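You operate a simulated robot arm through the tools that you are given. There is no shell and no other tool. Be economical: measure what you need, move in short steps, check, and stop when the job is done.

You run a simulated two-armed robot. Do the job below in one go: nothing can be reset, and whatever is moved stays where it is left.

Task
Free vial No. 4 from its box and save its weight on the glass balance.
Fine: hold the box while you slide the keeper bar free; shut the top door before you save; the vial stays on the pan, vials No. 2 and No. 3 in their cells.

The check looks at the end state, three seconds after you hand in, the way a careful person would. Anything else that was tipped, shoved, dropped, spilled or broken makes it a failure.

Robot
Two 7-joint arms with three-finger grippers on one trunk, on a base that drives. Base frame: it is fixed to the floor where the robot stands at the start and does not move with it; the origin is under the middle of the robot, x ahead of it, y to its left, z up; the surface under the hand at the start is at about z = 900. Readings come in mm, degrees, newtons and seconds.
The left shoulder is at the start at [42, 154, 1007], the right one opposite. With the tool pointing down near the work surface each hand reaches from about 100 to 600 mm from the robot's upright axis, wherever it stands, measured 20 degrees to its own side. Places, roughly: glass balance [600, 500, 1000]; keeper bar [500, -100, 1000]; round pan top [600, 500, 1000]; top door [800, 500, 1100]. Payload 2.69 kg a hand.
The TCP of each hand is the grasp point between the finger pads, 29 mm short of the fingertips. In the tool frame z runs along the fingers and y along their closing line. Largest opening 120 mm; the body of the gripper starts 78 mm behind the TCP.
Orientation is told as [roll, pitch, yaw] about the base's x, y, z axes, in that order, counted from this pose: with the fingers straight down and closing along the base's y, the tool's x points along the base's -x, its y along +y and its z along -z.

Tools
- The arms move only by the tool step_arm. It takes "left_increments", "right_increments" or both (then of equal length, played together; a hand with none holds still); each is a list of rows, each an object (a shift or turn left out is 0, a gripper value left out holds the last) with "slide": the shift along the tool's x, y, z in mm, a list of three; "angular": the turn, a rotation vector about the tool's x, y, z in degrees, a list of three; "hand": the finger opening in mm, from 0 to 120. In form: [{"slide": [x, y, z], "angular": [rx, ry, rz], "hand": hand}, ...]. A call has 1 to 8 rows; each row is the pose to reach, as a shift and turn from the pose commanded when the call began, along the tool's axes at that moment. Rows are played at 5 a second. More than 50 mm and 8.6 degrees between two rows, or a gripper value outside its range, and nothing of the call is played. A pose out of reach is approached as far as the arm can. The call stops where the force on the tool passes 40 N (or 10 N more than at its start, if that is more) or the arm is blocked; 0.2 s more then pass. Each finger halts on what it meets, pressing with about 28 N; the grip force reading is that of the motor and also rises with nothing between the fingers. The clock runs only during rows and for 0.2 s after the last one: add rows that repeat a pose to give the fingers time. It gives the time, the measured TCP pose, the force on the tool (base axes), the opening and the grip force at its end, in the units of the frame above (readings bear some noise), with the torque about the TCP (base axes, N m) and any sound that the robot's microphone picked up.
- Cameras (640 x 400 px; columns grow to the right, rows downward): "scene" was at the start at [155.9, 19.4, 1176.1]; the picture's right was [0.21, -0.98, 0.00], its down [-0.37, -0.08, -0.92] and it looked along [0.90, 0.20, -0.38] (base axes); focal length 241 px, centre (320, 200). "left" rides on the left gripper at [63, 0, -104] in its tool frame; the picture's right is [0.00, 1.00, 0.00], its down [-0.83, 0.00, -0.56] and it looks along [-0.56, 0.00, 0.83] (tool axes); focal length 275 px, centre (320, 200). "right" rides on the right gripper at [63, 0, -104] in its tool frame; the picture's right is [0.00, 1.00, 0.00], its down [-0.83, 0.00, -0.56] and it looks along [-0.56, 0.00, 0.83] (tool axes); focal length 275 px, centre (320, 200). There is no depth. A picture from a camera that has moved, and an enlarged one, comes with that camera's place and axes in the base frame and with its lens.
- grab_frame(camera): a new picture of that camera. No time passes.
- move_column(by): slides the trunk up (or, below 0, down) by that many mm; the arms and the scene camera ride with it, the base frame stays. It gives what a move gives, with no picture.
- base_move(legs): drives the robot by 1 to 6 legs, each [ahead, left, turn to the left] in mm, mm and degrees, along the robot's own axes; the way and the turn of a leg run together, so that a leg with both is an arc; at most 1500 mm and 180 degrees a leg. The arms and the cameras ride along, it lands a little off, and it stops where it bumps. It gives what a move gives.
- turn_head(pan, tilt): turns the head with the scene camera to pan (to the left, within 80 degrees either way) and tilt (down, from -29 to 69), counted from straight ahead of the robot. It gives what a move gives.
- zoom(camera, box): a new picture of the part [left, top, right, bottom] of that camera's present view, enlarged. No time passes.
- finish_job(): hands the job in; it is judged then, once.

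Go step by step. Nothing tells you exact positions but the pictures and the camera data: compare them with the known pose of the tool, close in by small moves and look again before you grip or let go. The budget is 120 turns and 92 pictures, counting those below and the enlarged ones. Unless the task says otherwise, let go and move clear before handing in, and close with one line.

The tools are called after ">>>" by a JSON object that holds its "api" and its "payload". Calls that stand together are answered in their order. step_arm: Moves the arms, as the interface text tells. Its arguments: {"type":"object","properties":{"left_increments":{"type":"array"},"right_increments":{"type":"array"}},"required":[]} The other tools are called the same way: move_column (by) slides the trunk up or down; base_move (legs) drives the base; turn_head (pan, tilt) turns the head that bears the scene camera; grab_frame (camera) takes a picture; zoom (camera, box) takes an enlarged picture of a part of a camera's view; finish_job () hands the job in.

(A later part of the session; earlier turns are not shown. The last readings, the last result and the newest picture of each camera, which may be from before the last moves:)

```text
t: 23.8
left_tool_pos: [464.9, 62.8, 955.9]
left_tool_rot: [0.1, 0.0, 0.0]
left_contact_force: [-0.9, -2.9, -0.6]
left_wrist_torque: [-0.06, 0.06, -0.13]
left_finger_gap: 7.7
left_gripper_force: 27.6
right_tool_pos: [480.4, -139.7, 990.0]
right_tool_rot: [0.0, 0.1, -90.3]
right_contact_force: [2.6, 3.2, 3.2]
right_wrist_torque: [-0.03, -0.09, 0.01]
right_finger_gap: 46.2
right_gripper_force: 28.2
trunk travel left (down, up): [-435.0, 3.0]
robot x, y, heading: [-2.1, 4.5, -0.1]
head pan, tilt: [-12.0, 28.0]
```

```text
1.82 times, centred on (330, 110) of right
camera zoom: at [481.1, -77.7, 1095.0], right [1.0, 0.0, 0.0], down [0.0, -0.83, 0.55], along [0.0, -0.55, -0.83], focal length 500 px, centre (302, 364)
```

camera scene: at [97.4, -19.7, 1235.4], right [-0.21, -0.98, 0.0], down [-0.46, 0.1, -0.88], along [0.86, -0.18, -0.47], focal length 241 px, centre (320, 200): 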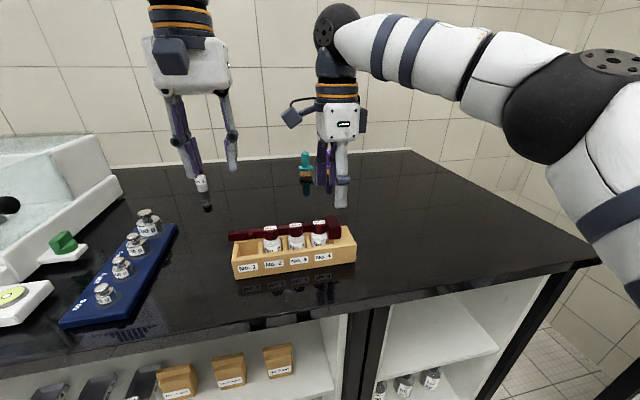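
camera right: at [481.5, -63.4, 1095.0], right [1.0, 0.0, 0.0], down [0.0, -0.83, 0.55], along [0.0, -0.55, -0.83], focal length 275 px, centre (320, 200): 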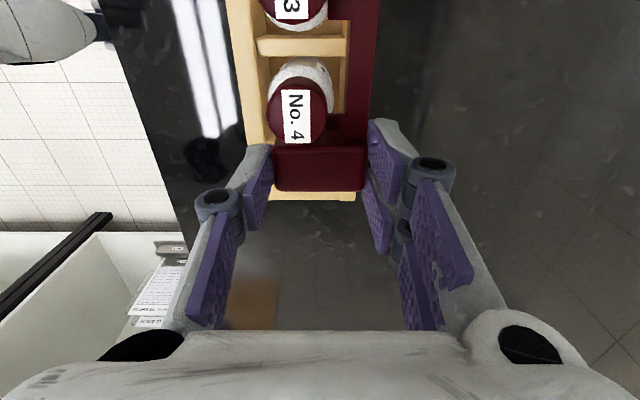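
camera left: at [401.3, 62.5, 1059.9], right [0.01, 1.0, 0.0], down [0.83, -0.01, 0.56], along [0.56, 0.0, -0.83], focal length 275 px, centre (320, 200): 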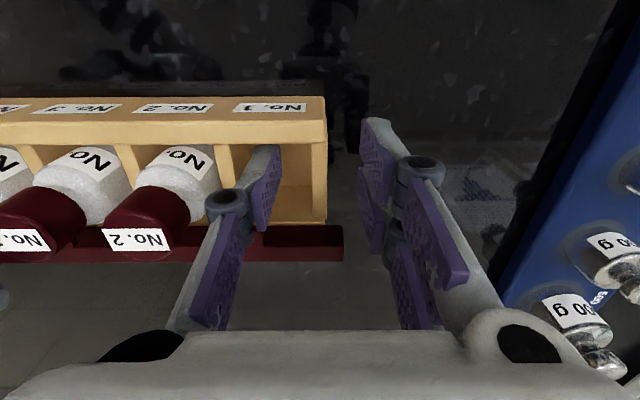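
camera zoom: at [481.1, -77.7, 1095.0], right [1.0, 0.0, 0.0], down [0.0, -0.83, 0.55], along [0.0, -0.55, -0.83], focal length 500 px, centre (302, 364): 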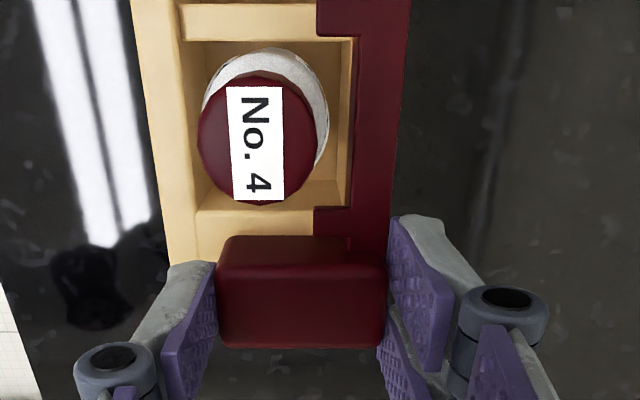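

The teeth are now over the dividers, clear of the vials. The left hand keeps holding the box; the right lets go of the block, rises and moves over cap No. 4.

>>> {"api": "step_arm", "payload": {"right_increments": [{"hand": 56}, {"hand": 64}, {"hand": 64}, {"slide": [0, 0, -30], "hand": 64}, {"slide": [0, 0, -60], "hand": 64}, {"slide": [22, -4, -60], "hand": 50}, {"slide": [42, -9, -60], "hand": 36}, {"slide": [42, -9, -60], "hand": 36}]}}

>>> {"api": "grab_frame", "payload": {"camera": "right"}}

>>> {"api": "zoom", "payload": {"camera": "scene", "box": [215, 160, 375, 280]}}

```text
t: 25.6
left_tool_pos: [464.9, 62.4, 956.7]
left_tool_rot: [0.1, 0.0, 0.0]
left_contact_force: [-0.5, 1.4, -0.9]
left_wrist_torque: [0.05, 0.0, -0.08]
left_finger_gap: 7.8
left_gripper_force: 28.0
right_tool_pos: [471.3, -97.1, 1050.3]
right_tool_rot: [-0.1, 0.1, -90.4]
right_contact_force: [0.0, 0.0, -0.2]
right_wrist_torque: [-0.04, 0.0, -0.01]
right_finger_gap: 35.9
right_gripper_force: 0.0
trunk travel left (down, up): [-435.0, 3.0]
robot x, y, heading: [2.5, -1.8, -0.0]
head pan, tilt: [-12.0, 28.0]
```

```text
55 pictures are left
camera right: at [472.1, -35.5, 1154.8], right [1.0, 0.0, 0.0], down [0.0, -0.83, 0.55], along [0.0, -0.55, -0.83], focal length 275 px, centre (320, 200)
```

right: 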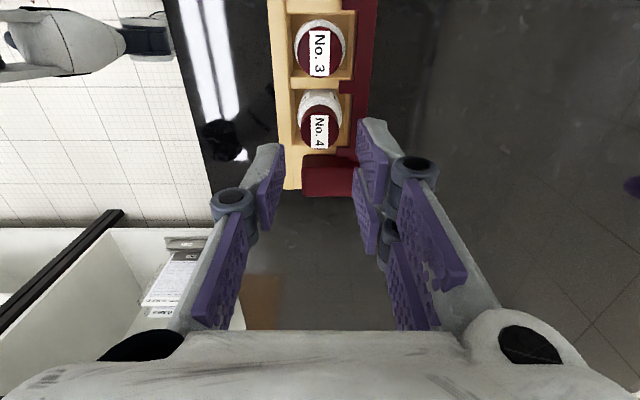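

```text
3.33 times, centred on (295, 220) of scene
camera zoom: at [96.3, -19.2, 1235.6], right [-0.21, -0.98, 0.0], down [-0.46, 0.1, -0.88], along [0.86, -0.18, -0.47], focal length 805 px, centre (403, 133)
```

zoom: 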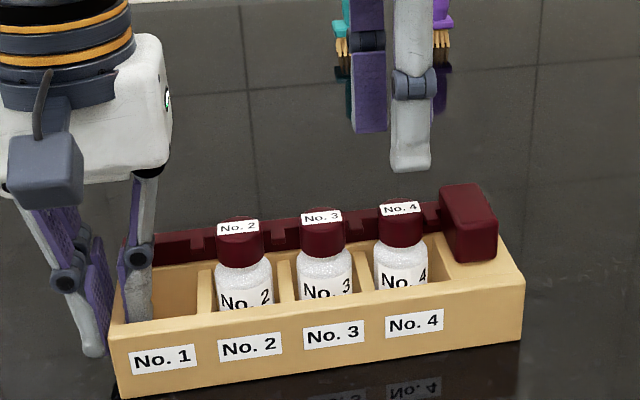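

The cap is centred between the fingers. I'll lower to just above the bar's height.

>>> {"api": "step_arm", "payload": {"right_increments": [{"slide": [0, 0, 20]}, {"slide": [0, 0, 40]}, {"slide": [0, 0, 48]}, {"slide": [0, 0, 49.5]}]}}

>>> {"api": "zoom", "payload": {"camera": "right", "box": [220, 50, 420, 220]}}

>>> {"api": "zoom", "payload": {"camera": "scene", "box": [255, 190, 375, 280]}}

```text
t: 26.6
left_tool_pos: [465.8, 63.4, 956.1]
left_tool_rot: [0.1, 0.0, 0.0]
left_contact_force: [0.0, 1.5, -0.3]
left_wrist_torque: [0.01, 0.0, -0.09]
left_finger_gap: 7.8
left_gripper_force: 28.2
right_tool_pos: [472.7, -99.2, 999.9]
right_tool_rot: [-0.1, 0.1, -90.3]
right_contact_force: [-0.4, 0.7, 0.1]
right_wrist_torque: [-0.01, 0.0, -0.04]
right_finger_gap: 35.9
right_gripper_force: 0.1
trunk travel left (down, up): [-435.0, 3.0]
robot x, y, heading: [1.3, -1.5, 0.1]
head pan, tilt: [-12.0, 28.0]
```

```text
2.35 times, centred on (320, 135) of right
camera zoom: at [472.8, -35.6, 1105.4], right [1.0, 0.0, 0.0], down [0.0, -0.83, 0.55], along [0.0, -0.55, -0.83], focal length 648 px, centre (320, 353)
```

zoom: 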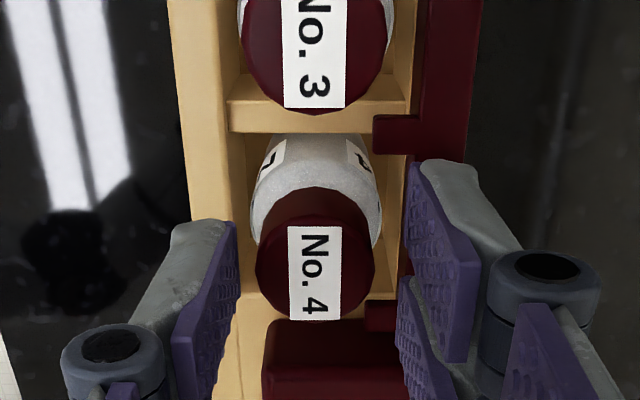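

```text
4.44 times, centred on (315, 235) of scene
camera zoom: at [96.3, -19.1, 1235.6], right [-0.21, -0.98, 0.0], down [-0.46, 0.1, -0.88], along [0.86, -0.18, -0.47], focal length 1073 px, centre (342, 44)
```

zoom: 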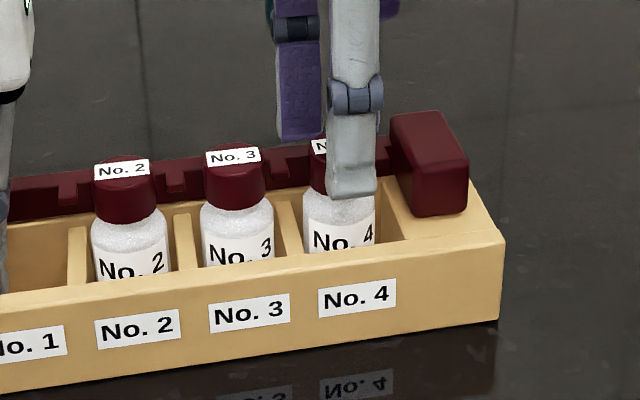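

The fingers straddle the cap. I'll close gently and check the grip.

>>> {"api": "step_arm", "payload": {"right_increments": [{"hand": 31}, {"hand": 28}, {"hand": 25}, {"hand": 22}, {"hand": 20}, {"hand": 20}]}}

>>> {"api": "zoom", "payload": {"camera": "right", "box": [220, 50, 420, 220]}}

```text
t: 28.0
left_tool_pos: [465.0, 63.7, 956.1]
left_tool_rot: [0.1, 0.0, 0.0]
left_contact_force: [-0.1, 0.6, -0.5]
left_wrist_torque: [0.05, 0.02, -0.1]
left_finger_gap: 8.1
left_gripper_force: 27.7
right_tool_pos: [472.7, -97.0, 1002.0]
right_tool_rot: [-0.1, 0.1, -90.3]
right_contact_force: [0.9, 0.5, 0.2]
right_wrist_torque: [0.04, -0.02, 0.01]
right_finger_gap: 23.8
right_gripper_force: 27.9
trunk travel left (down, up): [-435.0, 3.0]
robot x, y, heading: [0.2, 0.3, 0.0]
head pan, tilt: [-12.0, 28.0]
```

```text
2.35 times, centred on (320, 135) of right
camera zoom: at [472.7, -35.5, 1105.5], right [1.0, 0.0, 0.0], down [0.0, -0.83, 0.55], along [0.0, -0.55, -0.83], focal length 648 px, centre (320, 353)
```

zoom: 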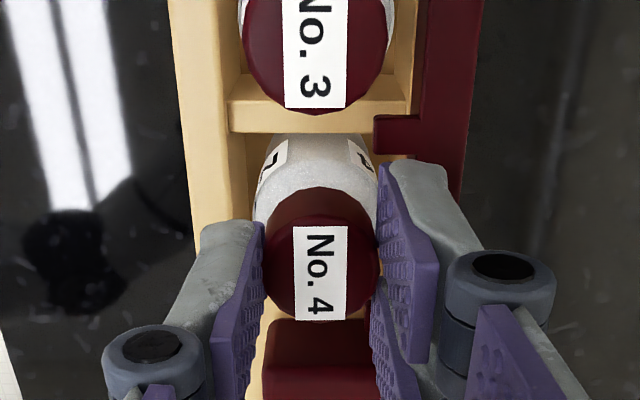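

Gripped at 24 mm on the cap. I'll lift slowly while the left hand holds the box.

>>> {"api": "step_arm", "payload": {"right_increments": [{"slide": [0, 0, -4]}, {"slide": [0, 0, -8]}, {"slide": [0, 0, -16]}]}}

>>> {"api": "step_arm", "payload": {"right_increments": [{"slide": [0, 0, -20]}, {"slide": [0, 0, -40]}, {"slide": [0, 0, -60]}]}}

>>> {"api": "grab_frame", "payload": {"camera": "scene"}}

```text
t: 28.8
left_tool_pos: [465.6, 62.7, 956.5]
left_tool_rot: [0.1, 0.0, 0.0]
left_contact_force: [-0.2, 0.9, 0.1]
left_wrist_torque: [0.01, -0.01, -0.1]
left_finger_gap: 8.0
left_gripper_force: 27.9
right_tool_pos: [472.4, -98.8, 1017.5]
right_tool_rot: [-0.1, 0.1, -90.4]
right_contact_force: [-0.5, -0.4, -0.6]
right_wrist_torque: [-0.03, 0.0, -0.01]
right_finger_gap: 23.8
right_gripper_force: 27.5
trunk travel left (down, up): [-435.0, 3.0]
robot x, y, heading: [-3.4, 0.9, -0.0]
head pan, tilt: [-12.0, 28.0]
```

```text
t: 29.6
left_tool_pos: [464.4, 62.8, 956.9]
left_tool_rot: [0.1, 0.0, 0.0]
left_contact_force: [-0.3, 1.2, -0.2]
left_wrist_torque: [-0.07, 0.02, -0.07]
left_finger_gap: 7.9
left_gripper_force: 27.9
right_tool_pos: [472.4, -97.4, 1078.2]
right_tool_rot: [-0.1, 0.0, -90.3]
right_contact_force: [-0.2, 1.2, -0.2]
right_wrist_torque: [0.01, 0.0, 0.0]
right_finger_gap: 23.7
right_gripper_force: 27.7
trunk travel left (down, up): [-435.0, 3.0]
robot x, y, heading: [-0.8, -0.9, 0.1]
head pan, tilt: [-12.0, 28.0]
```

```text
50 pictures are left
camera scene: at [96.2, -19.2, 1235.7], right [-0.21, -0.98, 0.0], down [-0.46, 0.1, -0.88], along [0.86, -0.18, -0.47], focal length 241 px, centre (320, 200)
```

scene: 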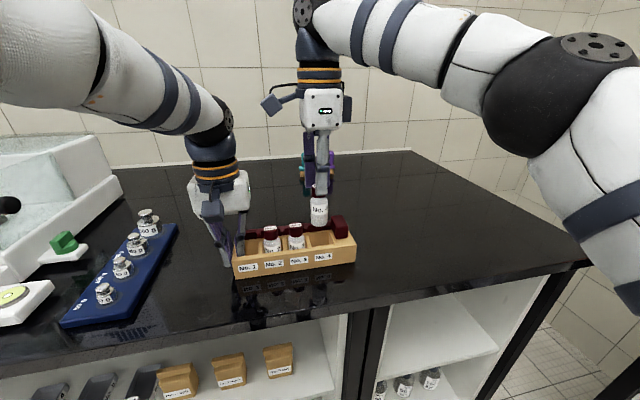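

Vial No. 4 is out, box and vials 2 and 3 undisturbed. Now the left hand lets go of the box and rises.

>>> {"api": "step_arm", "payload": {"left_increments": [{"hand": 20}, {"hand": 40}, {"hand": 40}, {"slide": [0, 0, -40], "hand": 40}, {"slide": [0, 0, -80], "hand": 40}, {"slide": [0, 0, -120], "hand": 40}, {"slide": [0, 0, -160], "hand": 40}], "right_increments": [{}, {}, {}, {"slide": [0, 0, -15]}, {"slide": [0, 0, -30]}, {"slide": [-25, -25, -40]}, {"slide": [-50, -50, -50]}]}}

>>> {"api": "turn_head", "payload": {"pan": 45, "tilt": 20}}

>>> {"api": "grab_frame", "payload": {"camera": "scene"}}

```text
t: 31.2
left_tool_pos: [465.3, 62.0, 1117.4]
left_tool_rot: [0.1, 0.1, 0.0]
left_contact_force: [0.0, 1.7, -0.2]
left_wrist_torque: [0.02, 0.0, -0.01]
left_finger_gap: 40.2
left_gripper_force: 0.1
right_tool_pos: [420.8, -149.0, 1126.4]
right_tool_rot: [0.0, 0.1, -90.2]
right_contact_force: [-0.2, 0.3, -0.8]
right_wrist_torque: [-0.03, -0.02, -0.01]
right_finger_gap: 23.6
right_gripper_force: 27.9
trunk travel left (down, up): [-435.0, 3.0]
robot x, y, heading: [-0.0, 0.2, -0.0]
head pan, tilt: [-12.0, 28.0]
```

```text
t: 32.4
left_tool_pos: [466.0, 62.0, 1117.2]
left_tool_rot: [0.1, 0.1, 0.0]
left_contact_force: [-0.2, 0.0, 0.2]
left_wrist_torque: [0.0, 0.04, 0.01]
left_finger_gap: 39.8
left_gripper_force: 0.0
right_tool_pos: [422.3, -147.9, 1127.3]
right_tool_rot: [-0.1, 0.1, -90.3]
right_contact_force: [0.3, 0.0, -0.5]
right_wrist_torque: [0.01, -0.02, -0.01]
right_finger_gap: 23.9
right_gripper_force: 27.5
trunk travel left (down, up): [-435.0, 3.0]
robot x, y, heading: [0.9, 1.2, 0.2]
head pan, tilt: [45.0, 20.0]
```

```text
49 pictures are left
camera scene: at [73.0, 65.5, 1248.5], right [0.71, -0.71, 0.0], down [-0.24, -0.24, -0.94], along [0.66, 0.66, -0.34], focal length 241 px, centre (320, 200)
```

scene: 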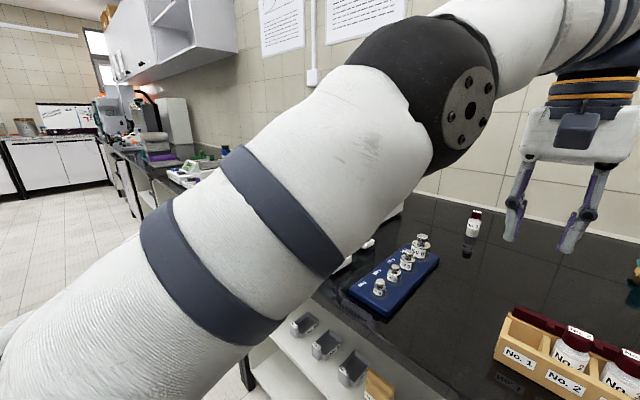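

I'll tuck both hands back from the bench, then drive left towards the balance.

>>> {"api": "step_arm", "payload": {"left_increments": [{"slide": [20, 40, -10]}, {"slide": [45, 80, -20]}, {"slide": [70, 120, -30]}, {"slide": [95, 160, -40]}, {"slide": [120, 190, -50]}], "right_increments": [{"slide": [-10, -20, 0]}, {"slide": [-20, -45, -5]}, {"slide": [-30, -70, -10]}, {"slide": [-30, -90, -10]}, {"slide": [-30, -90, -10]}]}}

>>> {"api": "base_move", "payload": {"legs": [[0, 420, 0]]}}

>>> {"api": "turn_head", "payload": {"pan": 0, "tilt": 30}}

>>> {"api": "grab_frame", "payload": {"camera": "scene"}}

```text
t: 33.6
left_tool_pos: [344.2, 252.3, 1167.5]
left_tool_rot: [0.1, -0.1, -0.1]
left_contact_force: [-0.1, -0.5, 0.5]
left_wrist_torque: [-0.03, 0.01, 0.01]
left_finger_gap: 39.8
left_gripper_force: 0.1
right_tool_pos: [331.3, -178.9, 1136.4]
right_tool_rot: [-0.2, 0.0, -90.4]
right_contact_force: [-0.6, -0.5, -0.3]
right_wrist_torque: [0.0, -0.02, 0.03]
right_finger_gap: 23.7
right_gripper_force: 27.9
trunk travel left (down, up): [-435.0, 3.0]
robot x, y, heading: [2.8, -3.9, -0.1]
head pan, tilt: [45.0, 20.0]
```

```text
t: 37.4
left_tool_pos: [346.8, 671.6, 1166.6]
left_tool_rot: [0.1, -0.1, -0.2]
left_contact_force: [0.1, 0.5, 1.2]
left_wrist_torque: [-0.01, -0.01, 0.02]
left_finger_gap: 40.0
left_gripper_force: 0.0
right_tool_pos: [332.8, 241.5, 1136.8]
right_tool_rot: [-0.1, 0.1, -90.5]
right_contact_force: [0.3, -1.2, -0.2]
right_wrist_torque: [-0.03, -0.01, 0.0]
right_finger_gap: 23.7
right_gripper_force: 28.1
trunk travel left (down, up): [-435.0, 3.0]
robot x, y, heading: [3.2, 420.8, -0.3]
head pan, tilt: [45.0, 20.0]
```

```text
t: 38.5
left_tool_pos: [348.4, 669.9, 1167.0]
left_tool_rot: [0.1, 0.0, -0.3]
left_contact_force: [0.3, -0.1, -0.3]
left_wrist_torque: [-0.01, -0.02, 0.02]
left_finger_gap: 39.8
left_gripper_force: 0.1
right_tool_pos: [332.1, 240.6, 1135.2]
right_tool_rot: [-0.1, 0.1, -90.4]
right_contact_force: [-0.3, -0.7, -0.5]
right_wrist_torque: [-0.02, -0.03, -0.02]
right_finger_gap: 24.0
right_gripper_force: 28.4
trunk travel left (down, up): [-435.0, 3.0]
robot x, y, heading: [-1.9, 418.5, -0.1]
head pan, tilt: [0.0, 30.0]
```

```text
48 pictures are left
camera scene: at [98.2, 419.5, 1232.5], right [0.0, -1.0, 0.0], down [-0.5, 0.0, -0.87], along [0.87, 0.0, -0.5], focal length 241 px, centre (320, 200)
```

scene: 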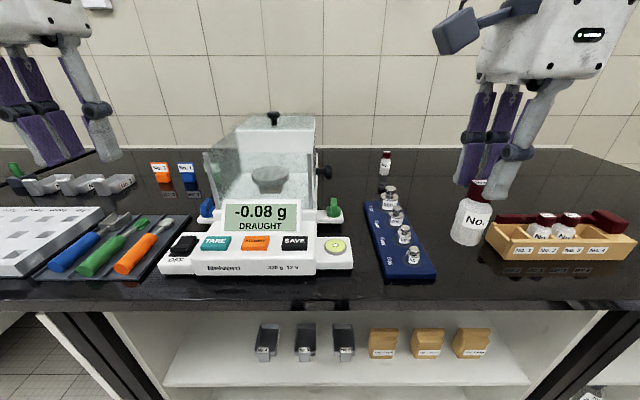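

>>> {"api": "zoom", "payload": {"camera": "scene", "box": [150, 100, 370, 280]}}

```text
2.22 times, centred on (260, 190) of scene
camera zoom: at [98.2, 419.5, 1232.5], right [0.0, -1.0, 0.0], down [-0.5, 0.0, -0.87], along [0.87, 0.0, -0.5], focal length 536 px, centre (453, 222)
```

zoom: 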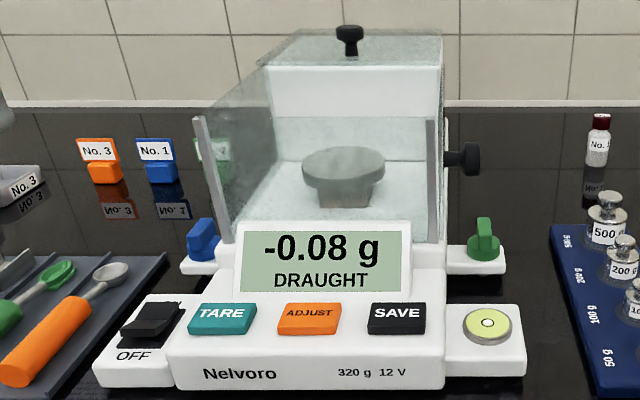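

The right hand still holds No. 4. I take the chamber opening as x 516–674, y 436–621, rim z ≈ 1090, pan near [600, 535, 1005] and the door knob near [704, 531, 1115]. I need about z 1190 to clear the rim with the vial, so I'll test how high the hand goes and drive further left.

>>> {"api": "step_arm", "payload": {"right_increments": [{"slide": [0, 0, -30]}, {"slide": [0, 0, -60]}, {"slide": [0, 0, -90]}, {"slide": [0, 0, -110]}]}}

>>> {"api": "base_move", "payload": {"legs": [[0, 230, 0]]}}

>>> {"api": "turn_head", "payload": {"pan": -12, "tilt": 30}}

>>> {"api": "grab_frame", "payload": {"camera": "scene"}}

```text
t: 39.5
left_tool_pos: [346.9, 671.2, 1166.6]
left_tool_rot: [0.2, 0.0, -0.2]
left_contact_force: [-0.1, 0.7, -0.6]
left_wrist_torque: [-0.02, 0.0, 0.03]
left_finger_gap: 40.2
left_gripper_force: 0.1
right_tool_pos: [333.0, 240.2, 1249.1]
right_tool_rot: [0.0, 0.2, -90.4]
right_contact_force: [0.1, 0.0, -0.4]
right_wrist_torque: [-0.02, 0.02, -0.02]
right_finger_gap: 23.4
right_gripper_force: 28.6
trunk travel left (down, up): [-435.0, 3.0]
robot x, y, heading: [1.3, 420.5, -0.1]
head pan, tilt: [0.0, 30.0]
```

```text
t: 41.9
left_tool_pos: [346.8, 901.0, 1167.1]
left_tool_rot: [0.2, 0.0, -0.2]
left_contact_force: [0.6, -0.2, 0.4]
left_wrist_torque: [-0.01, 0.0, 0.01]
left_finger_gap: 40.0
left_gripper_force: 0.0
right_tool_pos: [333.2, 470.4, 1247.5]
right_tool_rot: [-0.1, 0.1, -90.4]
right_contact_force: [-0.2, -0.4, -0.8]
right_wrist_torque: [-0.04, 0.0, 0.04]
right_finger_gap: 23.4
right_gripper_force: 27.9
trunk travel left (down, up): [-435.0, 3.0]
robot x, y, heading: [1.5, 645.6, -0.2]
head pan, tilt: [0.0, 30.0]
```

```text
t: 42.6
left_tool_pos: [347.5, 901.1, 1166.2]
left_tool_rot: [0.1, 0.0, -0.2]
left_contact_force: [-0.6, -0.9, 0.1]
left_wrist_torque: [0.02, 0.02, 0.04]
left_finger_gap: 39.9
left_gripper_force: 0.0
right_tool_pos: [333.5, 470.3, 1247.6]
right_tool_rot: [-0.1, 0.1, -90.5]
right_contact_force: [0.6, 0.0, -0.4]
right_wrist_torque: [-0.02, 0.0, 0.01]
right_finger_gap: 23.7
right_gripper_force: 27.9
trunk travel left (down, up): [-435.0, 3.0]
robot x, y, heading: [4.2, 652.8, -0.2]
head pan, tilt: [-12.0, 30.0]
```

```text
46 pictures are left
camera scene: at [96.9, 630.5, 1232.5], right [-0.21, -0.98, 0.0], down [-0.49, 0.11, -0.87], along [0.85, -0.18, -0.5], focal length 241 px, centre (320, 200)
```

scene: 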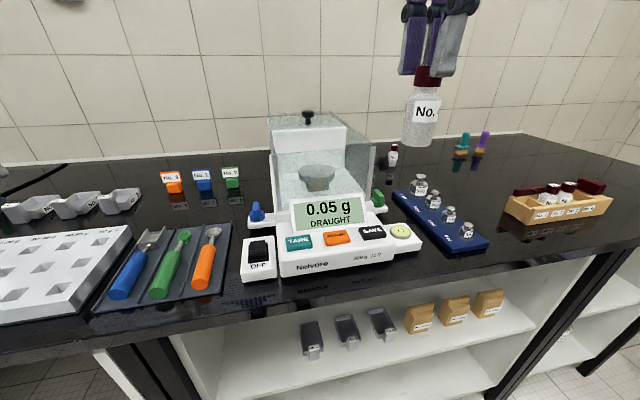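

>>> {"api": "zoom", "payload": {"camera": "scene", "box": [230, 95, 430, 285]}}

```text
2.11 times, centred on (330, 190) of scene
camera zoom: at [96.9, 630.5, 1232.5], right [-0.21, -0.98, 0.0], down [-0.49, 0.11, -0.87], along [0.85, -0.18, -0.5], focal length 508 px, centre (299, 221)
```

zoom: 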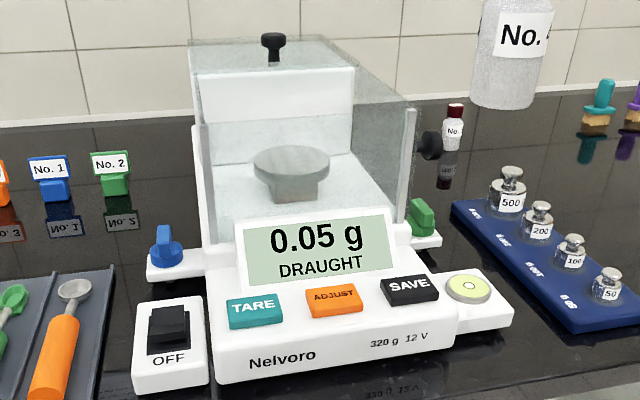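

Refined: pan top centre [605, 532, 1010], rim z 1088, opening x 520–660, y 437–620, door knob [708, 532, 1115]; the vial's bottom hangs about 97 mm below the TCP. I'll drive ahead in two short legs.

>>> {"api": "base_move", "payload": {"legs": [[110, 0, 0]]}}

>>> {"api": "base_move", "payload": {"legs": [[70, 0, 0]]}}

>>> {"api": "grab_frame", "payload": {"camera": "scene"}}

>>> {"api": "grab_frame", "payload": {"camera": "right"}}

```text
t: 43.8
left_tool_pos: [458.2, 900.0, 1165.5]
left_tool_rot: [0.1, 0.0, -0.2]
left_contact_force: [-0.4, -0.9, 0.0]
left_wrist_torque: [0.05, 0.04, 0.0]
left_finger_gap: 40.0
left_gripper_force: 0.0
right_tool_pos: [442.8, 469.1, 1247.1]
right_tool_rot: [0.0, 0.0, -90.5]
right_contact_force: [0.4, -0.4, 0.6]
right_wrist_torque: [0.0, -0.01, 0.0]
right_finger_gap: 23.7
right_gripper_force: 28.7
trunk travel left (down, up): [-435.0, 3.0]
robot x, y, heading: [106.8, 651.9, -0.1]
head pan, tilt: [-12.0, 30.0]
```

```text
t: 44.9
left_tool_pos: [526.4, 899.6, 1166.5]
left_tool_rot: [0.1, 0.0, -0.2]
left_contact_force: [-0.7, -0.1, -0.2]
left_wrist_torque: [0.0, 0.04, -0.04]
left_finger_gap: 40.2
left_gripper_force: 0.2
right_tool_pos: [510.9, 469.4, 1246.8]
right_tool_rot: [-0.2, 0.1, -90.4]
right_contact_force: [0.5, -0.2, 0.2]
right_wrist_torque: [-0.01, 0.07, 0.04]
right_finger_gap: 23.8
right_gripper_force: 27.9
trunk travel left (down, up): [-435.0, 3.0]
robot x, y, heading: [176.1, 649.3, -0.1]
head pan, tilt: [-12.0, 30.0]
```

```text
44 pictures are left
camera scene: at [275.7, 629.8, 1232.5], right [-0.21, -0.98, 0.0], down [-0.49, 0.11, -0.87], along [0.85, -0.18, -0.5], focal length 241 px, centre (320, 200)
```

scene: 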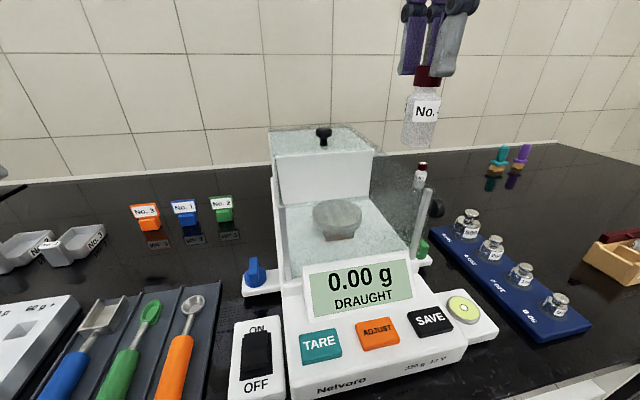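

```text
43 pictures are left
camera right: at [512.7, 531.2, 1351.6], right [1.0, 0.0, 0.0], down [0.0, -0.83, 0.55], along [0.0, -0.55, -0.83], focal length 275 px, centre (320, 200)
```

right: 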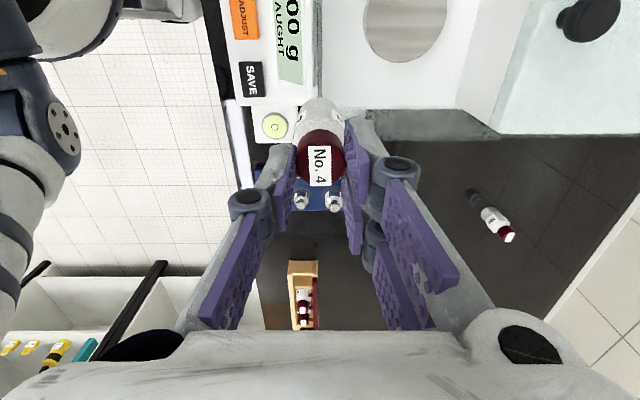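

From above the pan centre reads [602, 530]. I'll move the vial over it, staying high.

>>> {"api": "step_arm", "payload": {"right_increments": [{"slide": [20, 30, 0]}, {"slide": [42, 60, 0]}, {"slide": [63, 91, 0]}, {"slide": [63, 91, 15]}]}}

>>> {"api": "grab_frame", "payload": {"camera": "right"}}

>>> {"api": "grab_frame", "payload": {"camera": "scene"}}

```text
t: 45.9
left_tool_pos: [525.4, 899.7, 1166.8]
left_tool_rot: [0.1, 0.0, -0.2]
left_contact_force: [-0.9, 0.4, 0.1]
left_wrist_torque: [-0.02, 0.05, -0.01]
left_finger_gap: 40.2
left_gripper_force: 0.1
right_tool_pos: [551.0, 494.6, 1245.8]
right_tool_rot: [0.1, 0.2, -90.6]
right_contact_force: [0.8, -0.9, -0.3]
right_wrist_torque: [-0.05, -0.02, 0.01]
right_finger_gap: 23.5
right_gripper_force: 27.6
right hand out of reach, approached as far as the arm can: row 2, 3, 4
trunk travel left (down, up): [-435.0, 3.0]
robot x, y, heading: [184.1, 648.6, -0.2]
head pan, tilt: [-12.0, 30.0]
```

```text
42 pictures are left
camera right: at [550.7, 556.3, 1350.2], right [1.0, 0.0, 0.0], down [0.0, -0.83, 0.55], along [0.0, -0.55, -0.83], focal length 275 px, centre (320, 200)
```

right: 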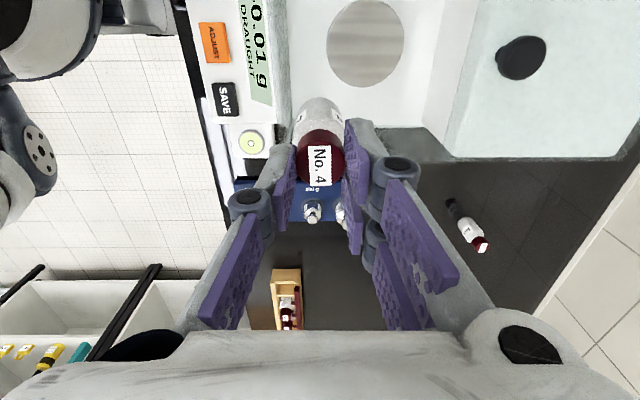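

```text
41 pictures are left
camera scene: at [274.9, 629.6, 1232.5], right [-0.21, -0.98, 0.0], down [-0.49, 0.11, -0.87], along [0.85, -0.18, -0.5], focal length 241 px, centre (320, 200)
```

scene: 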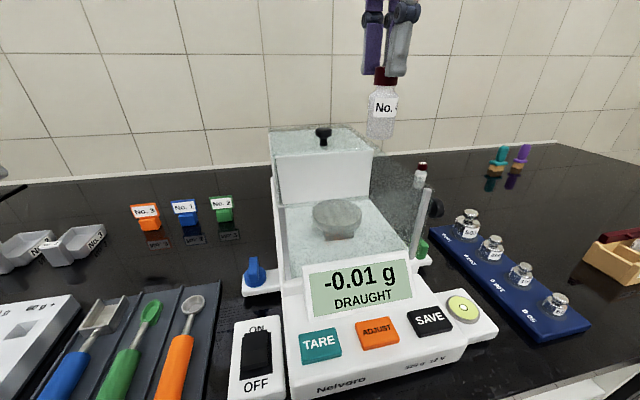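

The arm is at its limit at this height; the pan centre reads [600, 532]. I'll make the remaining shift with the base, with the vial 60 mm above the rim.

>>> {"api": "base_move", "payload": {"legs": [[50, 38, 0]]}}

>>> {"api": "grab_frame", "payload": {"camera": "right"}}

```text
t: 46.9
left_tool_pos: [564.5, 908.7, 1166.8]
left_tool_rot: [0.2, 0.2, -0.2]
left_contact_force: [-0.2, -1.6, -0.2]
left_wrist_torque: [0.11, 0.03, 0.0]
left_finger_gap: 40.0
left_gripper_force: 0.1
right_tool_pos: [587.4, 503.2, 1243.9]
right_tool_rot: [-0.1, 0.2, -90.3]
right_contact_force: [-0.5, -1.6, -1.6]
right_wrist_torque: [0.13, 0.01, -0.01]
right_finger_gap: 23.7
right_gripper_force: 28.3
trunk travel left (down, up): [-435.0, 3.0]
robot x, y, heading: [216.8, 661.3, -0.4]
head pan, tilt: [-12.0, 30.0]
stopped in leg 1: the robot was blocked; the commanded pose is now the measured one
```

```text
40 pictures are left
camera right: at [587.7, 565.8, 1348.5], right [1.0, 0.0, 0.0], down [0.0, -0.83, 0.55], along [0.0, -0.55, -0.83], focal length 275 px, centre (320, 200)
```

right: 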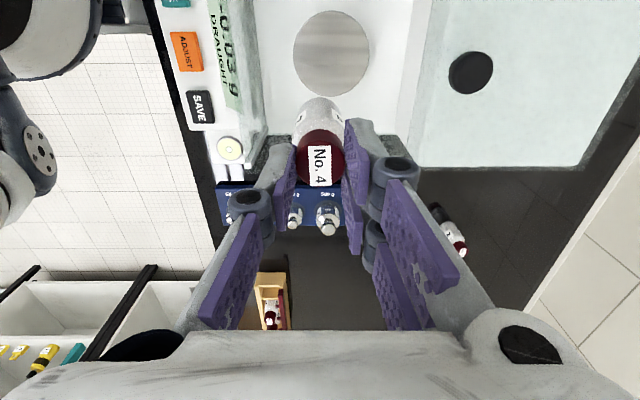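

The base just touched the bench front. I'll back off a few millimetres while going left.

>>> {"api": "base_move", "payload": {"legs": [[-8, 0, 0], [0, 28, 0]]}}

>>> {"api": "step_arm", "payload": {"right_increments": [{"slide": [0, 0, 12]}, {"slide": [0, 8, 24]}, {"slide": [0, 16, 24]}]}}

>>> {"api": "grab_frame", "payload": {"camera": "right"}}

>>> {"api": "grab_frame", "payload": {"camera": "scene"}}

```text
t: 48.1
left_tool_pos: [555.1, 920.7, 1164.8]
left_tool_rot: [0.1, 0.0, -0.4]
left_contact_force: [0.2, 0.0, -0.2]
left_wrist_torque: [-0.02, 0.01, 0.0]
left_finger_gap: 39.9
left_gripper_force: 0.1
right_tool_pos: [575.6, 514.8, 1246.4]
right_tool_rot: [0.1, -0.1, -90.5]
right_contact_force: [0.3, 0.4, -0.4]
right_wrist_torque: [0.01, -0.02, -0.02]
right_finger_gap: 23.9
right_gripper_force: 28.0
trunk travel left (down, up): [-435.0, 3.0]
robot x, y, heading: [205.9, 672.4, -0.6]
head pan, tilt: [-12.0, 30.0]
stopped in leg 2: the robot was blocked; the commanded pose is now the measured one
```

```text
t: 48.9
left_tool_pos: [557.5, 919.5, 1165.9]
left_tool_rot: [0.0, 0.2, -0.3]
left_contact_force: [0.0, 0.4, -0.3]
left_wrist_torque: [-0.01, 0.02, 0.01]
left_finger_gap: 39.9
left_gripper_force: 0.0
right_tool_pos: [592.6, 514.9, 1220.7]
right_tool_rot: [0.1, 0.0, -90.6]
right_contact_force: [0.5, -0.4, -0.6]
right_wrist_torque: [-0.02, 0.04, 0.0]
right_finger_gap: 24.1
right_gripper_force: 27.7
trunk travel left (down, up): [-435.0, 3.0]
robot x, y, heading: [205.2, 670.9, -0.4]
head pan, tilt: [-12.0, 30.0]
```

```text
39 pictures are left
camera right: at [593.4, 577.1, 1325.1], right [1.0, -0.01, 0.0], down [-0.01, -0.83, 0.56], along [0.0, -0.56, -0.83], focal length 275 px, centre (320, 200)
```

right: 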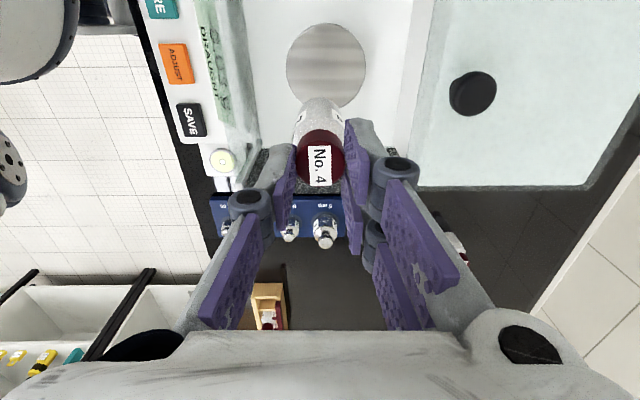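

```text
38 pictures are left
camera scene: at [302.4, 649.9, 1232.4], right [-0.22, -0.98, 0.0], down [-0.49, 0.11, -0.87], along [0.84, -0.19, -0.5], focal length 241 px, centre (320, 200)
```

scene: 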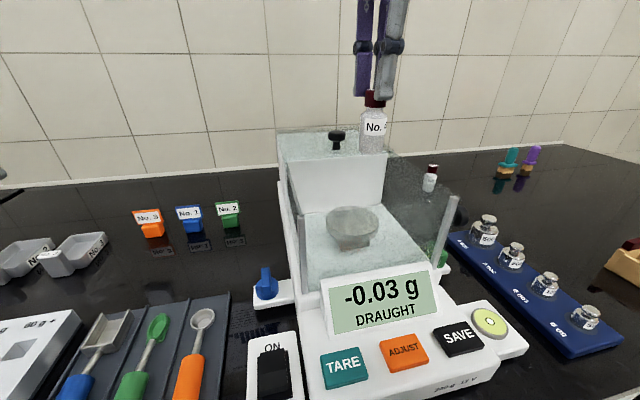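

Pan centre reads [601, 532.5]; the vial is at [593.5, 514]. I'll shift it over and start down.

>>> {"api": "step_arm", "payload": {"right_increments": [{"slide": [9, 4, 0]}, {"slide": [18.5, 7.5, 0]}, {"slide": [18.5, 7.5, 20]}, {"slide": [18.5, 7.5, 40]}, {"slide": [18.5, 7.5, 60]}, {"slide": [18.5, 7.5, 80]}]}}

>>> {"api": "grab_frame", "payload": {"camera": "right"}}

>>> {"api": "zoom", "payload": {"camera": "scene", "box": [250, 60, 490, 270]}}

```text
t: 50.3
left_tool_pos: [556.5, 918.9, 1165.4]
left_tool_rot: [0.0, 0.2, -0.4]
left_contact_force: [-0.1, -0.4, -0.5]
left_wrist_torque: [0.0, 0.02, 0.01]
left_finger_gap: 40.0
left_gripper_force: 0.0
right_tool_pos: [599.3, 534.4, 1141.4]
right_tool_rot: [0.1, 0.1, -90.5]
right_contact_force: [0.1, -0.3, 0.2]
right_wrist_torque: [0.01, 0.04, 0.0]
right_finger_gap: 23.8
right_gripper_force: 28.0
trunk travel left (down, up): [-435.0, 3.0]
robot x, y, heading: [207.5, 672.6, -0.5]
head pan, tilt: [-12.0, 30.0]
```

```text
37 pictures are left
camera right: at [600.7, 595.4, 1244.9], right [1.0, -0.01, 0.0], down [-0.01, -0.83, 0.56], along [0.0, -0.56, -0.83], focal length 275 px, centre (320, 200)
```

right: 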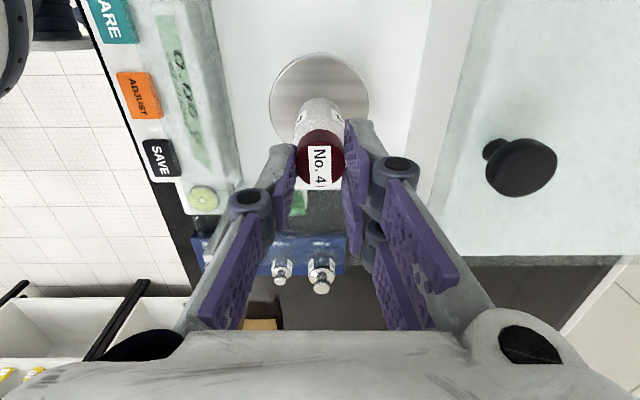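

```text
1.90 times, centred on (370, 165) of scene
camera zoom: at [302.4, 649.6, 1232.4], right [-0.22, -0.98, 0.0], down [-0.49, 0.11, -0.87], along [0.84, -0.19, -0.5], focal length 460 px, centre (225, 267)
```

zoom: 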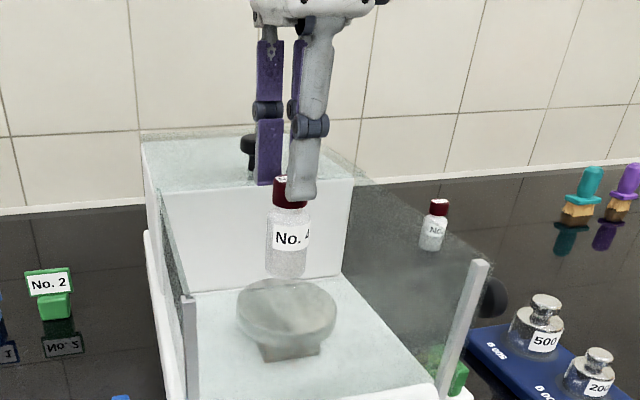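

The vial hangs about 34 mm over the pan centre. I'll lower it most of the way, then in fine steps until contact.

>>> {"api": "step_arm", "payload": {"right_increments": [{"slide": [0, 0, 12]}, {"slide": [0, 0, 24]}, {"slide": [0, 0, 29]}]}}

>>> {"api": "zoom", "payload": {"camera": "scene", "box": [300, 120, 420, 270]}}

```text
t: 51.1
left_tool_pos: [555.4, 919.9, 1165.7]
left_tool_rot: [-0.1, 0.1, -0.5]
left_contact_force: [0.4, -0.5, 0.9]
left_wrist_torque: [0.04, 0.0, -0.01]
left_finger_gap: 40.1
left_gripper_force: 0.0
right_tool_pos: [600.9, 532.9, 1113.2]
right_tool_rot: [0.1, 0.0, -90.6]
right_contact_force: [0.6, 0.4, 0.0]
right_wrist_torque: [0.0, -0.01, 0.01]
right_finger_gap: 23.5
right_gripper_force: 28.5
trunk travel left (down, up): [-435.0, 3.0]
robot x, y, heading: [207.6, 669.4, -0.6]
head pan, tilt: [-12.0, 30.0]
```

```text
2.67 times, centred on (360, 195) of scene
camera zoom: at [302.2, 649.7, 1232.5], right [-0.22, -0.98, 0.0], down [-0.49, 0.11, -0.87], along [0.84, -0.19, -0.5], focal length 644 px, centre (213, 213)
```

zoom: 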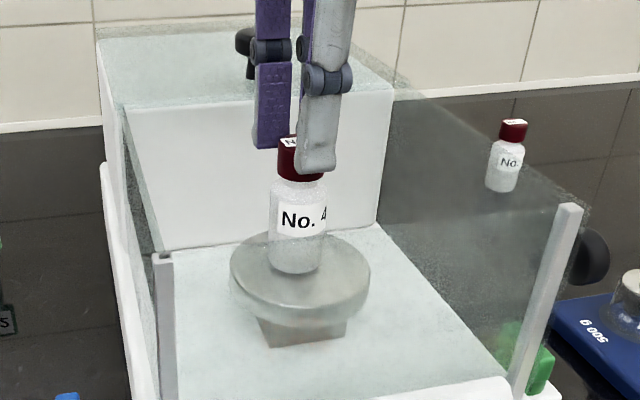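

>>> {"api": "step_arm", "payload": {"right_increments": [{"slide": [0, 0, 1.5]}, {"slide": [0, 0, 3]}]}}

>>> {"api": "step_arm", "payload": {"right_increments": [{"slide": [0, 0, 1]}, {"slide": [0, 0, 1.5]}]}}

>>> {"api": "zoom", "payload": {"camera": "scene", "box": [300, 140, 460, 380]}}

```text
t: 51.7
left_tool_pos: [554.6, 920.0, 1166.0]
left_tool_rot: [0.0, 0.1, -0.5]
left_contact_force: [0.5, 0.7, 1.2]
left_wrist_torque: [-0.04, 0.01, 0.0]
left_finger_gap: 40.2
left_gripper_force: 0.0
right_tool_pos: [601.1, 532.9, 1110.1]
right_tool_rot: [0.1, -0.1, -90.7]
right_contact_force: [0.9, 0.1, -0.2]
right_wrist_torque: [-0.01, -0.01, 0.03]
right_finger_gap: 23.6
right_gripper_force: 28.5
trunk travel left (down, up): [-435.0, 3.0]
robot x, y, heading: [205.2, 670.3, -0.6]
head pan, tilt: [-12.0, 30.0]
```

```text
t: 52.3
left_tool_pos: [555.7, 919.8, 1166.7]
left_tool_rot: [0.0, 0.1, -0.3]
left_contact_force: [0.0, -0.1, -0.4]
left_wrist_torque: [-0.04, -0.01, 0.0]
left_finger_gap: 40.1
left_gripper_force: 0.0
right_tool_pos: [599.3, 532.9, 1108.2]
right_tool_rot: [0.4, 0.0, -90.6]
right_contact_force: [0.3, -0.8, 8.9]
right_wrist_torque: [-0.1, 0.01, 0.0]
right_finger_gap: 23.4
right_gripper_force: 28.2
trunk travel left (down, up): [-435.0, 3.0]
robot x, y, heading: [211.2, 670.1, -0.5]
head pan, tilt: [-12.0, 30.0]
```

```text
1.67 times, centred on (380, 260) of scene
camera zoom: at [301.5, 649.7, 1232.6], right [-0.22, -0.98, 0.0], down [-0.49, 0.11, -0.87], along [0.85, -0.19, -0.5], focal length 402 px, centre (220, 100)
```

zoom: 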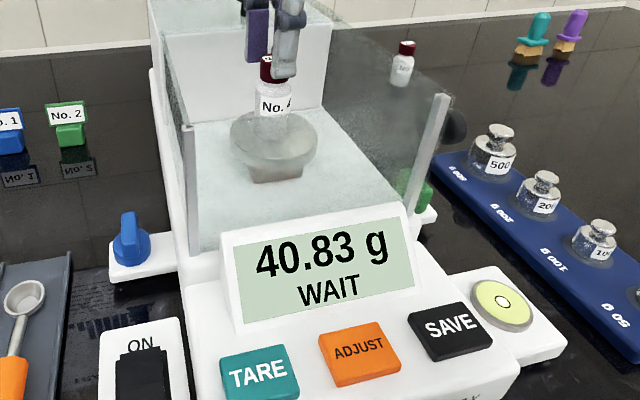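

Contact: the vial stands on the pan. I'll ease off half a millimetre, open slowly and rise straight up.

>>> {"api": "step_arm", "payload": {"right_increments": [{"slide": [0, 0, -0.7]}, {"slide": [0, 0, -0.7], "hand": 27}, {"slide": [0, 0, -0.7], "hand": 34}, {"slide": [0, 0, -0.7], "hand": 44}, {"slide": [0, 0, -0.7], "hand": 44}, {"slide": [0, 0, -20], "hand": 44}, {"slide": [0, 0, -45], "hand": 44}, {"slide": [0, 0, -75], "hand": 44}]}}

>>> {"api": "grab_frame", "payload": {"camera": "right"}}

>>> {"api": "grab_frame", "payload": {"camera": "scene"}}

```text
t: 54.1
left_tool_pos: [555.3, 921.0, 1166.0]
left_tool_rot: [0.0, 0.0, -0.4]
left_contact_force: [0.0, 0.0, -0.5]
left_wrist_torque: [0.0, 0.02, -0.01]
left_finger_gap: 40.2
left_gripper_force: 0.0
right_tool_pos: [599.8, 533.6, 1182.7]
right_tool_rot: [0.1, 0.0, -90.6]
right_contact_force: [0.6, -0.4, 0.6]
right_wrist_torque: [-0.01, -0.02, 0.02]
right_finger_gap: 44.2
right_gripper_force: 0.1
trunk travel left (down, up): [-435.0, 3.0]
robot x, y, heading: [202.5, 668.1, -0.6]
head pan, tilt: [-12.0, 30.0]
```

```text
33 pictures are left
camera right: at [600.8, 595.6, 1287.8], right [1.0, -0.01, 0.0], down [-0.01, -0.83, 0.56], along [0.0, -0.56, -0.83], focal length 275 px, centre (320, 200)
```

right: 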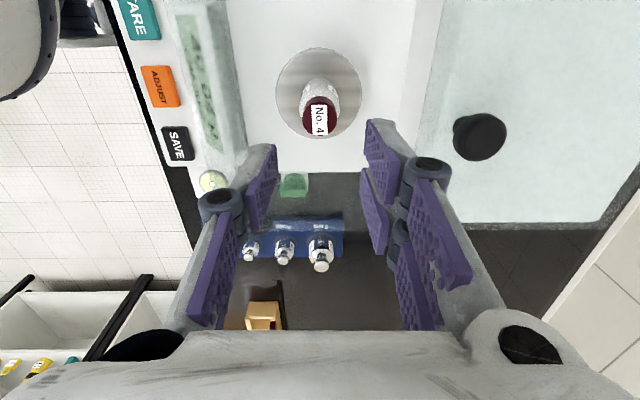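

```text
32 pictures are left
camera scene: at [301.9, 650.1, 1232.5], right [-0.22, -0.98, 0.0], down [-0.49, 0.11, -0.87], along [0.85, -0.19, -0.5], focal length 241 px, centre (320, 200)
```

scene: 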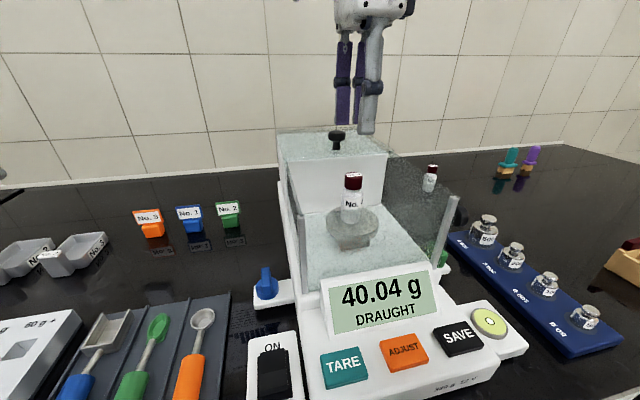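

Vial No. 4 stands upright on the pan and reads about 40 g, draught. Next I take the right hand back over the door knob at about [704, 531].

>>> {"api": "step_arm", "payload": {"right_increments": [{"slide": [0, 35, 8]}, {"slide": [-1, 70, 16]}, {"slide": [-2, 103, 24]}, {"slide": [-2, 103, 24]}]}}

>>> {"api": "grab_frame", "payload": {"camera": "right"}}

```text
t: 55.1
left_tool_pos: [552.9, 921.4, 1167.1]
left_tool_rot: [-0.2, -0.1, -0.4]
left_contact_force: [0.2, -0.3, 0.0]
left_wrist_torque: [0.02, -0.04, 0.0]
left_finger_gap: 39.9
left_gripper_force: 0.1
right_tool_pos: [676.6, 538.9, 1153.0]
right_tool_rot: [0.6, 0.2, -90.4]
right_contact_force: [1.2, 15.7, 14.4]
right_wrist_torque: [0.36, -0.45, 0.39]
right_finger_gap: 47.3
right_gripper_force: 1.3
right hand out of reach, approached as far as the arm can: row 2, 3, 4
trunk travel left (down, up): [-435.0, 3.0]
robot x, y, heading: [205.7, 668.3, -0.5]
head pan, tilt: [-12.0, 30.0]
```

```text
31 pictures are left
camera right: at [676.1, 601.6, 1256.9], right [1.0, 0.0, 0.01], down [-0.01, -0.83, 0.55], along [0.01, -0.55, -0.83], focal length 275 px, centre (320, 200)
```

right: 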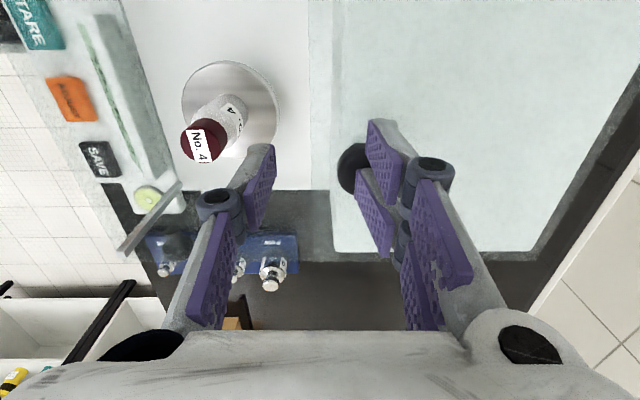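

The back finger touched the knob as the arm ran out of reach. I'll lift and back off at once.

>>> {"api": "step_arm", "payload": {"right_increments": [{"slide": [0, -4, -8]}, {"slide": [0, -20, -18]}, {"slide": [0, -40, -22]}]}}

>>> {"api": "grab_frame", "payload": {"camera": "right"}}

```text
t: 55.9
left_tool_pos: [554.7, 919.7, 1166.3]
left_tool_rot: [-0.1, 0.1, -0.4]
left_contact_force: [-0.6, -0.6, -0.1]
left_wrist_torque: [-0.01, -0.01, -0.02]
left_finger_gap: 40.0
left_gripper_force: 0.0
right_tool_pos: [638.5, 534.9, 1171.0]
right_tool_rot: [0.2, 0.0, -90.6]
right_contact_force: [0.9, -0.6, -0.4]
right_wrist_torque: [0.0, -0.02, 0.02]
right_finger_gap: 44.2
right_gripper_force: 0.1
trunk travel left (down, up): [-435.0, 3.0]
robot x, y, heading: [209.9, 668.4, -0.3]
head pan, tilt: [-12.0, 30.0]
```

```text
30 pictures are left
camera right: at [638.5, 597.1, 1274.9], right [1.0, -0.01, 0.0], down [-0.01, -0.83, 0.56], along [0.0, -0.56, -0.83], focal length 275 px, centre (320, 200)
```

right: 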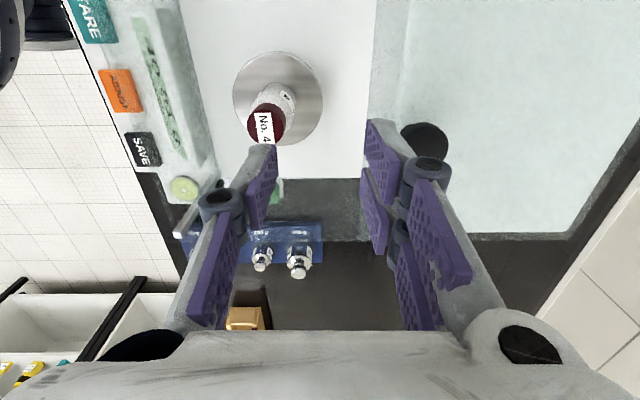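

The knob is at about [700, 533], unmoved. I'll open wide so the back finger passes behind the knob, then lower in an arc within reach.

>>> {"api": "step_arm", "payload": {"right_increments": [{"hand": 116}, {"hand": 116}, {"slide": [-2, 15, 0], "hand": 116}, {"slide": [-2, 28, 3], "hand": 116}, {"slide": [-2, 28, 3], "hand": 116}]}}

>>> {"api": "grab_frame", "payload": {"camera": "right"}}

>>> {"api": "zoom", "payload": {"camera": "scene", "box": [250, 60, 450, 220]}}

```text
t: 57.1
left_tool_pos: [555.3, 918.8, 1165.8]
left_tool_rot: [0.0, 0.0, -0.4]
left_contact_force: [-0.5, -0.4, 0.4]
left_wrist_torque: [0.01, 0.0, -0.01]
left_finger_gap: 40.0
left_gripper_force: 0.0
right_tool_pos: [666.2, 532.8, 1166.5]
right_tool_rot: [0.2, 0.0, -90.6]
right_contact_force: [-0.1, 0.4, 0.0]
right_wrist_torque: [0.02, -0.02, 0.03]
right_finger_gap: 116.3
right_gripper_force: 0.0
trunk travel left (down, up): [-435.0, 3.0]
robot x, y, heading: [209.9, 670.7, -0.6]
head pan, tilt: [-12.0, 30.0]
```

```text
29 pictures are left
camera right: at [666.5, 595.3, 1272.0], right [1.0, -0.01, 0.0], down [-0.01, -0.83, 0.56], along [0.0, -0.56, -0.83], focal length 275 px, centre (320, 200)
```

right: 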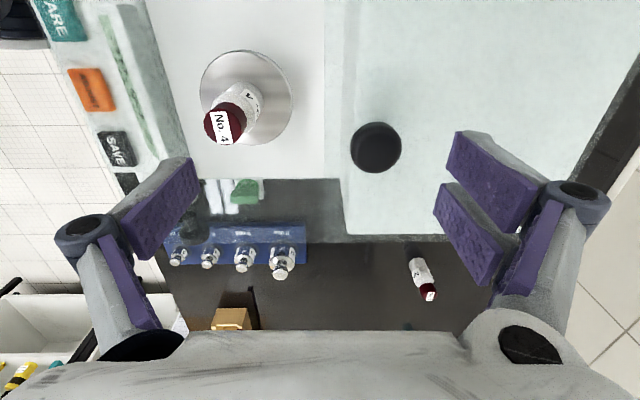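

```text
2.50 times, centred on (350, 140) of scene
camera zoom: at [301.9, 649.4, 1232.5], right [-0.22, -0.98, 0.0], down [-0.49, 0.11, -0.87], along [0.85, -0.19, -0.5], focal length 604 px, centre (245, 350)
```

zoom: 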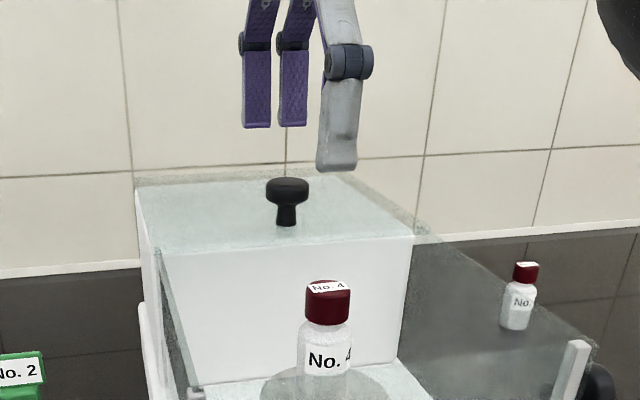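

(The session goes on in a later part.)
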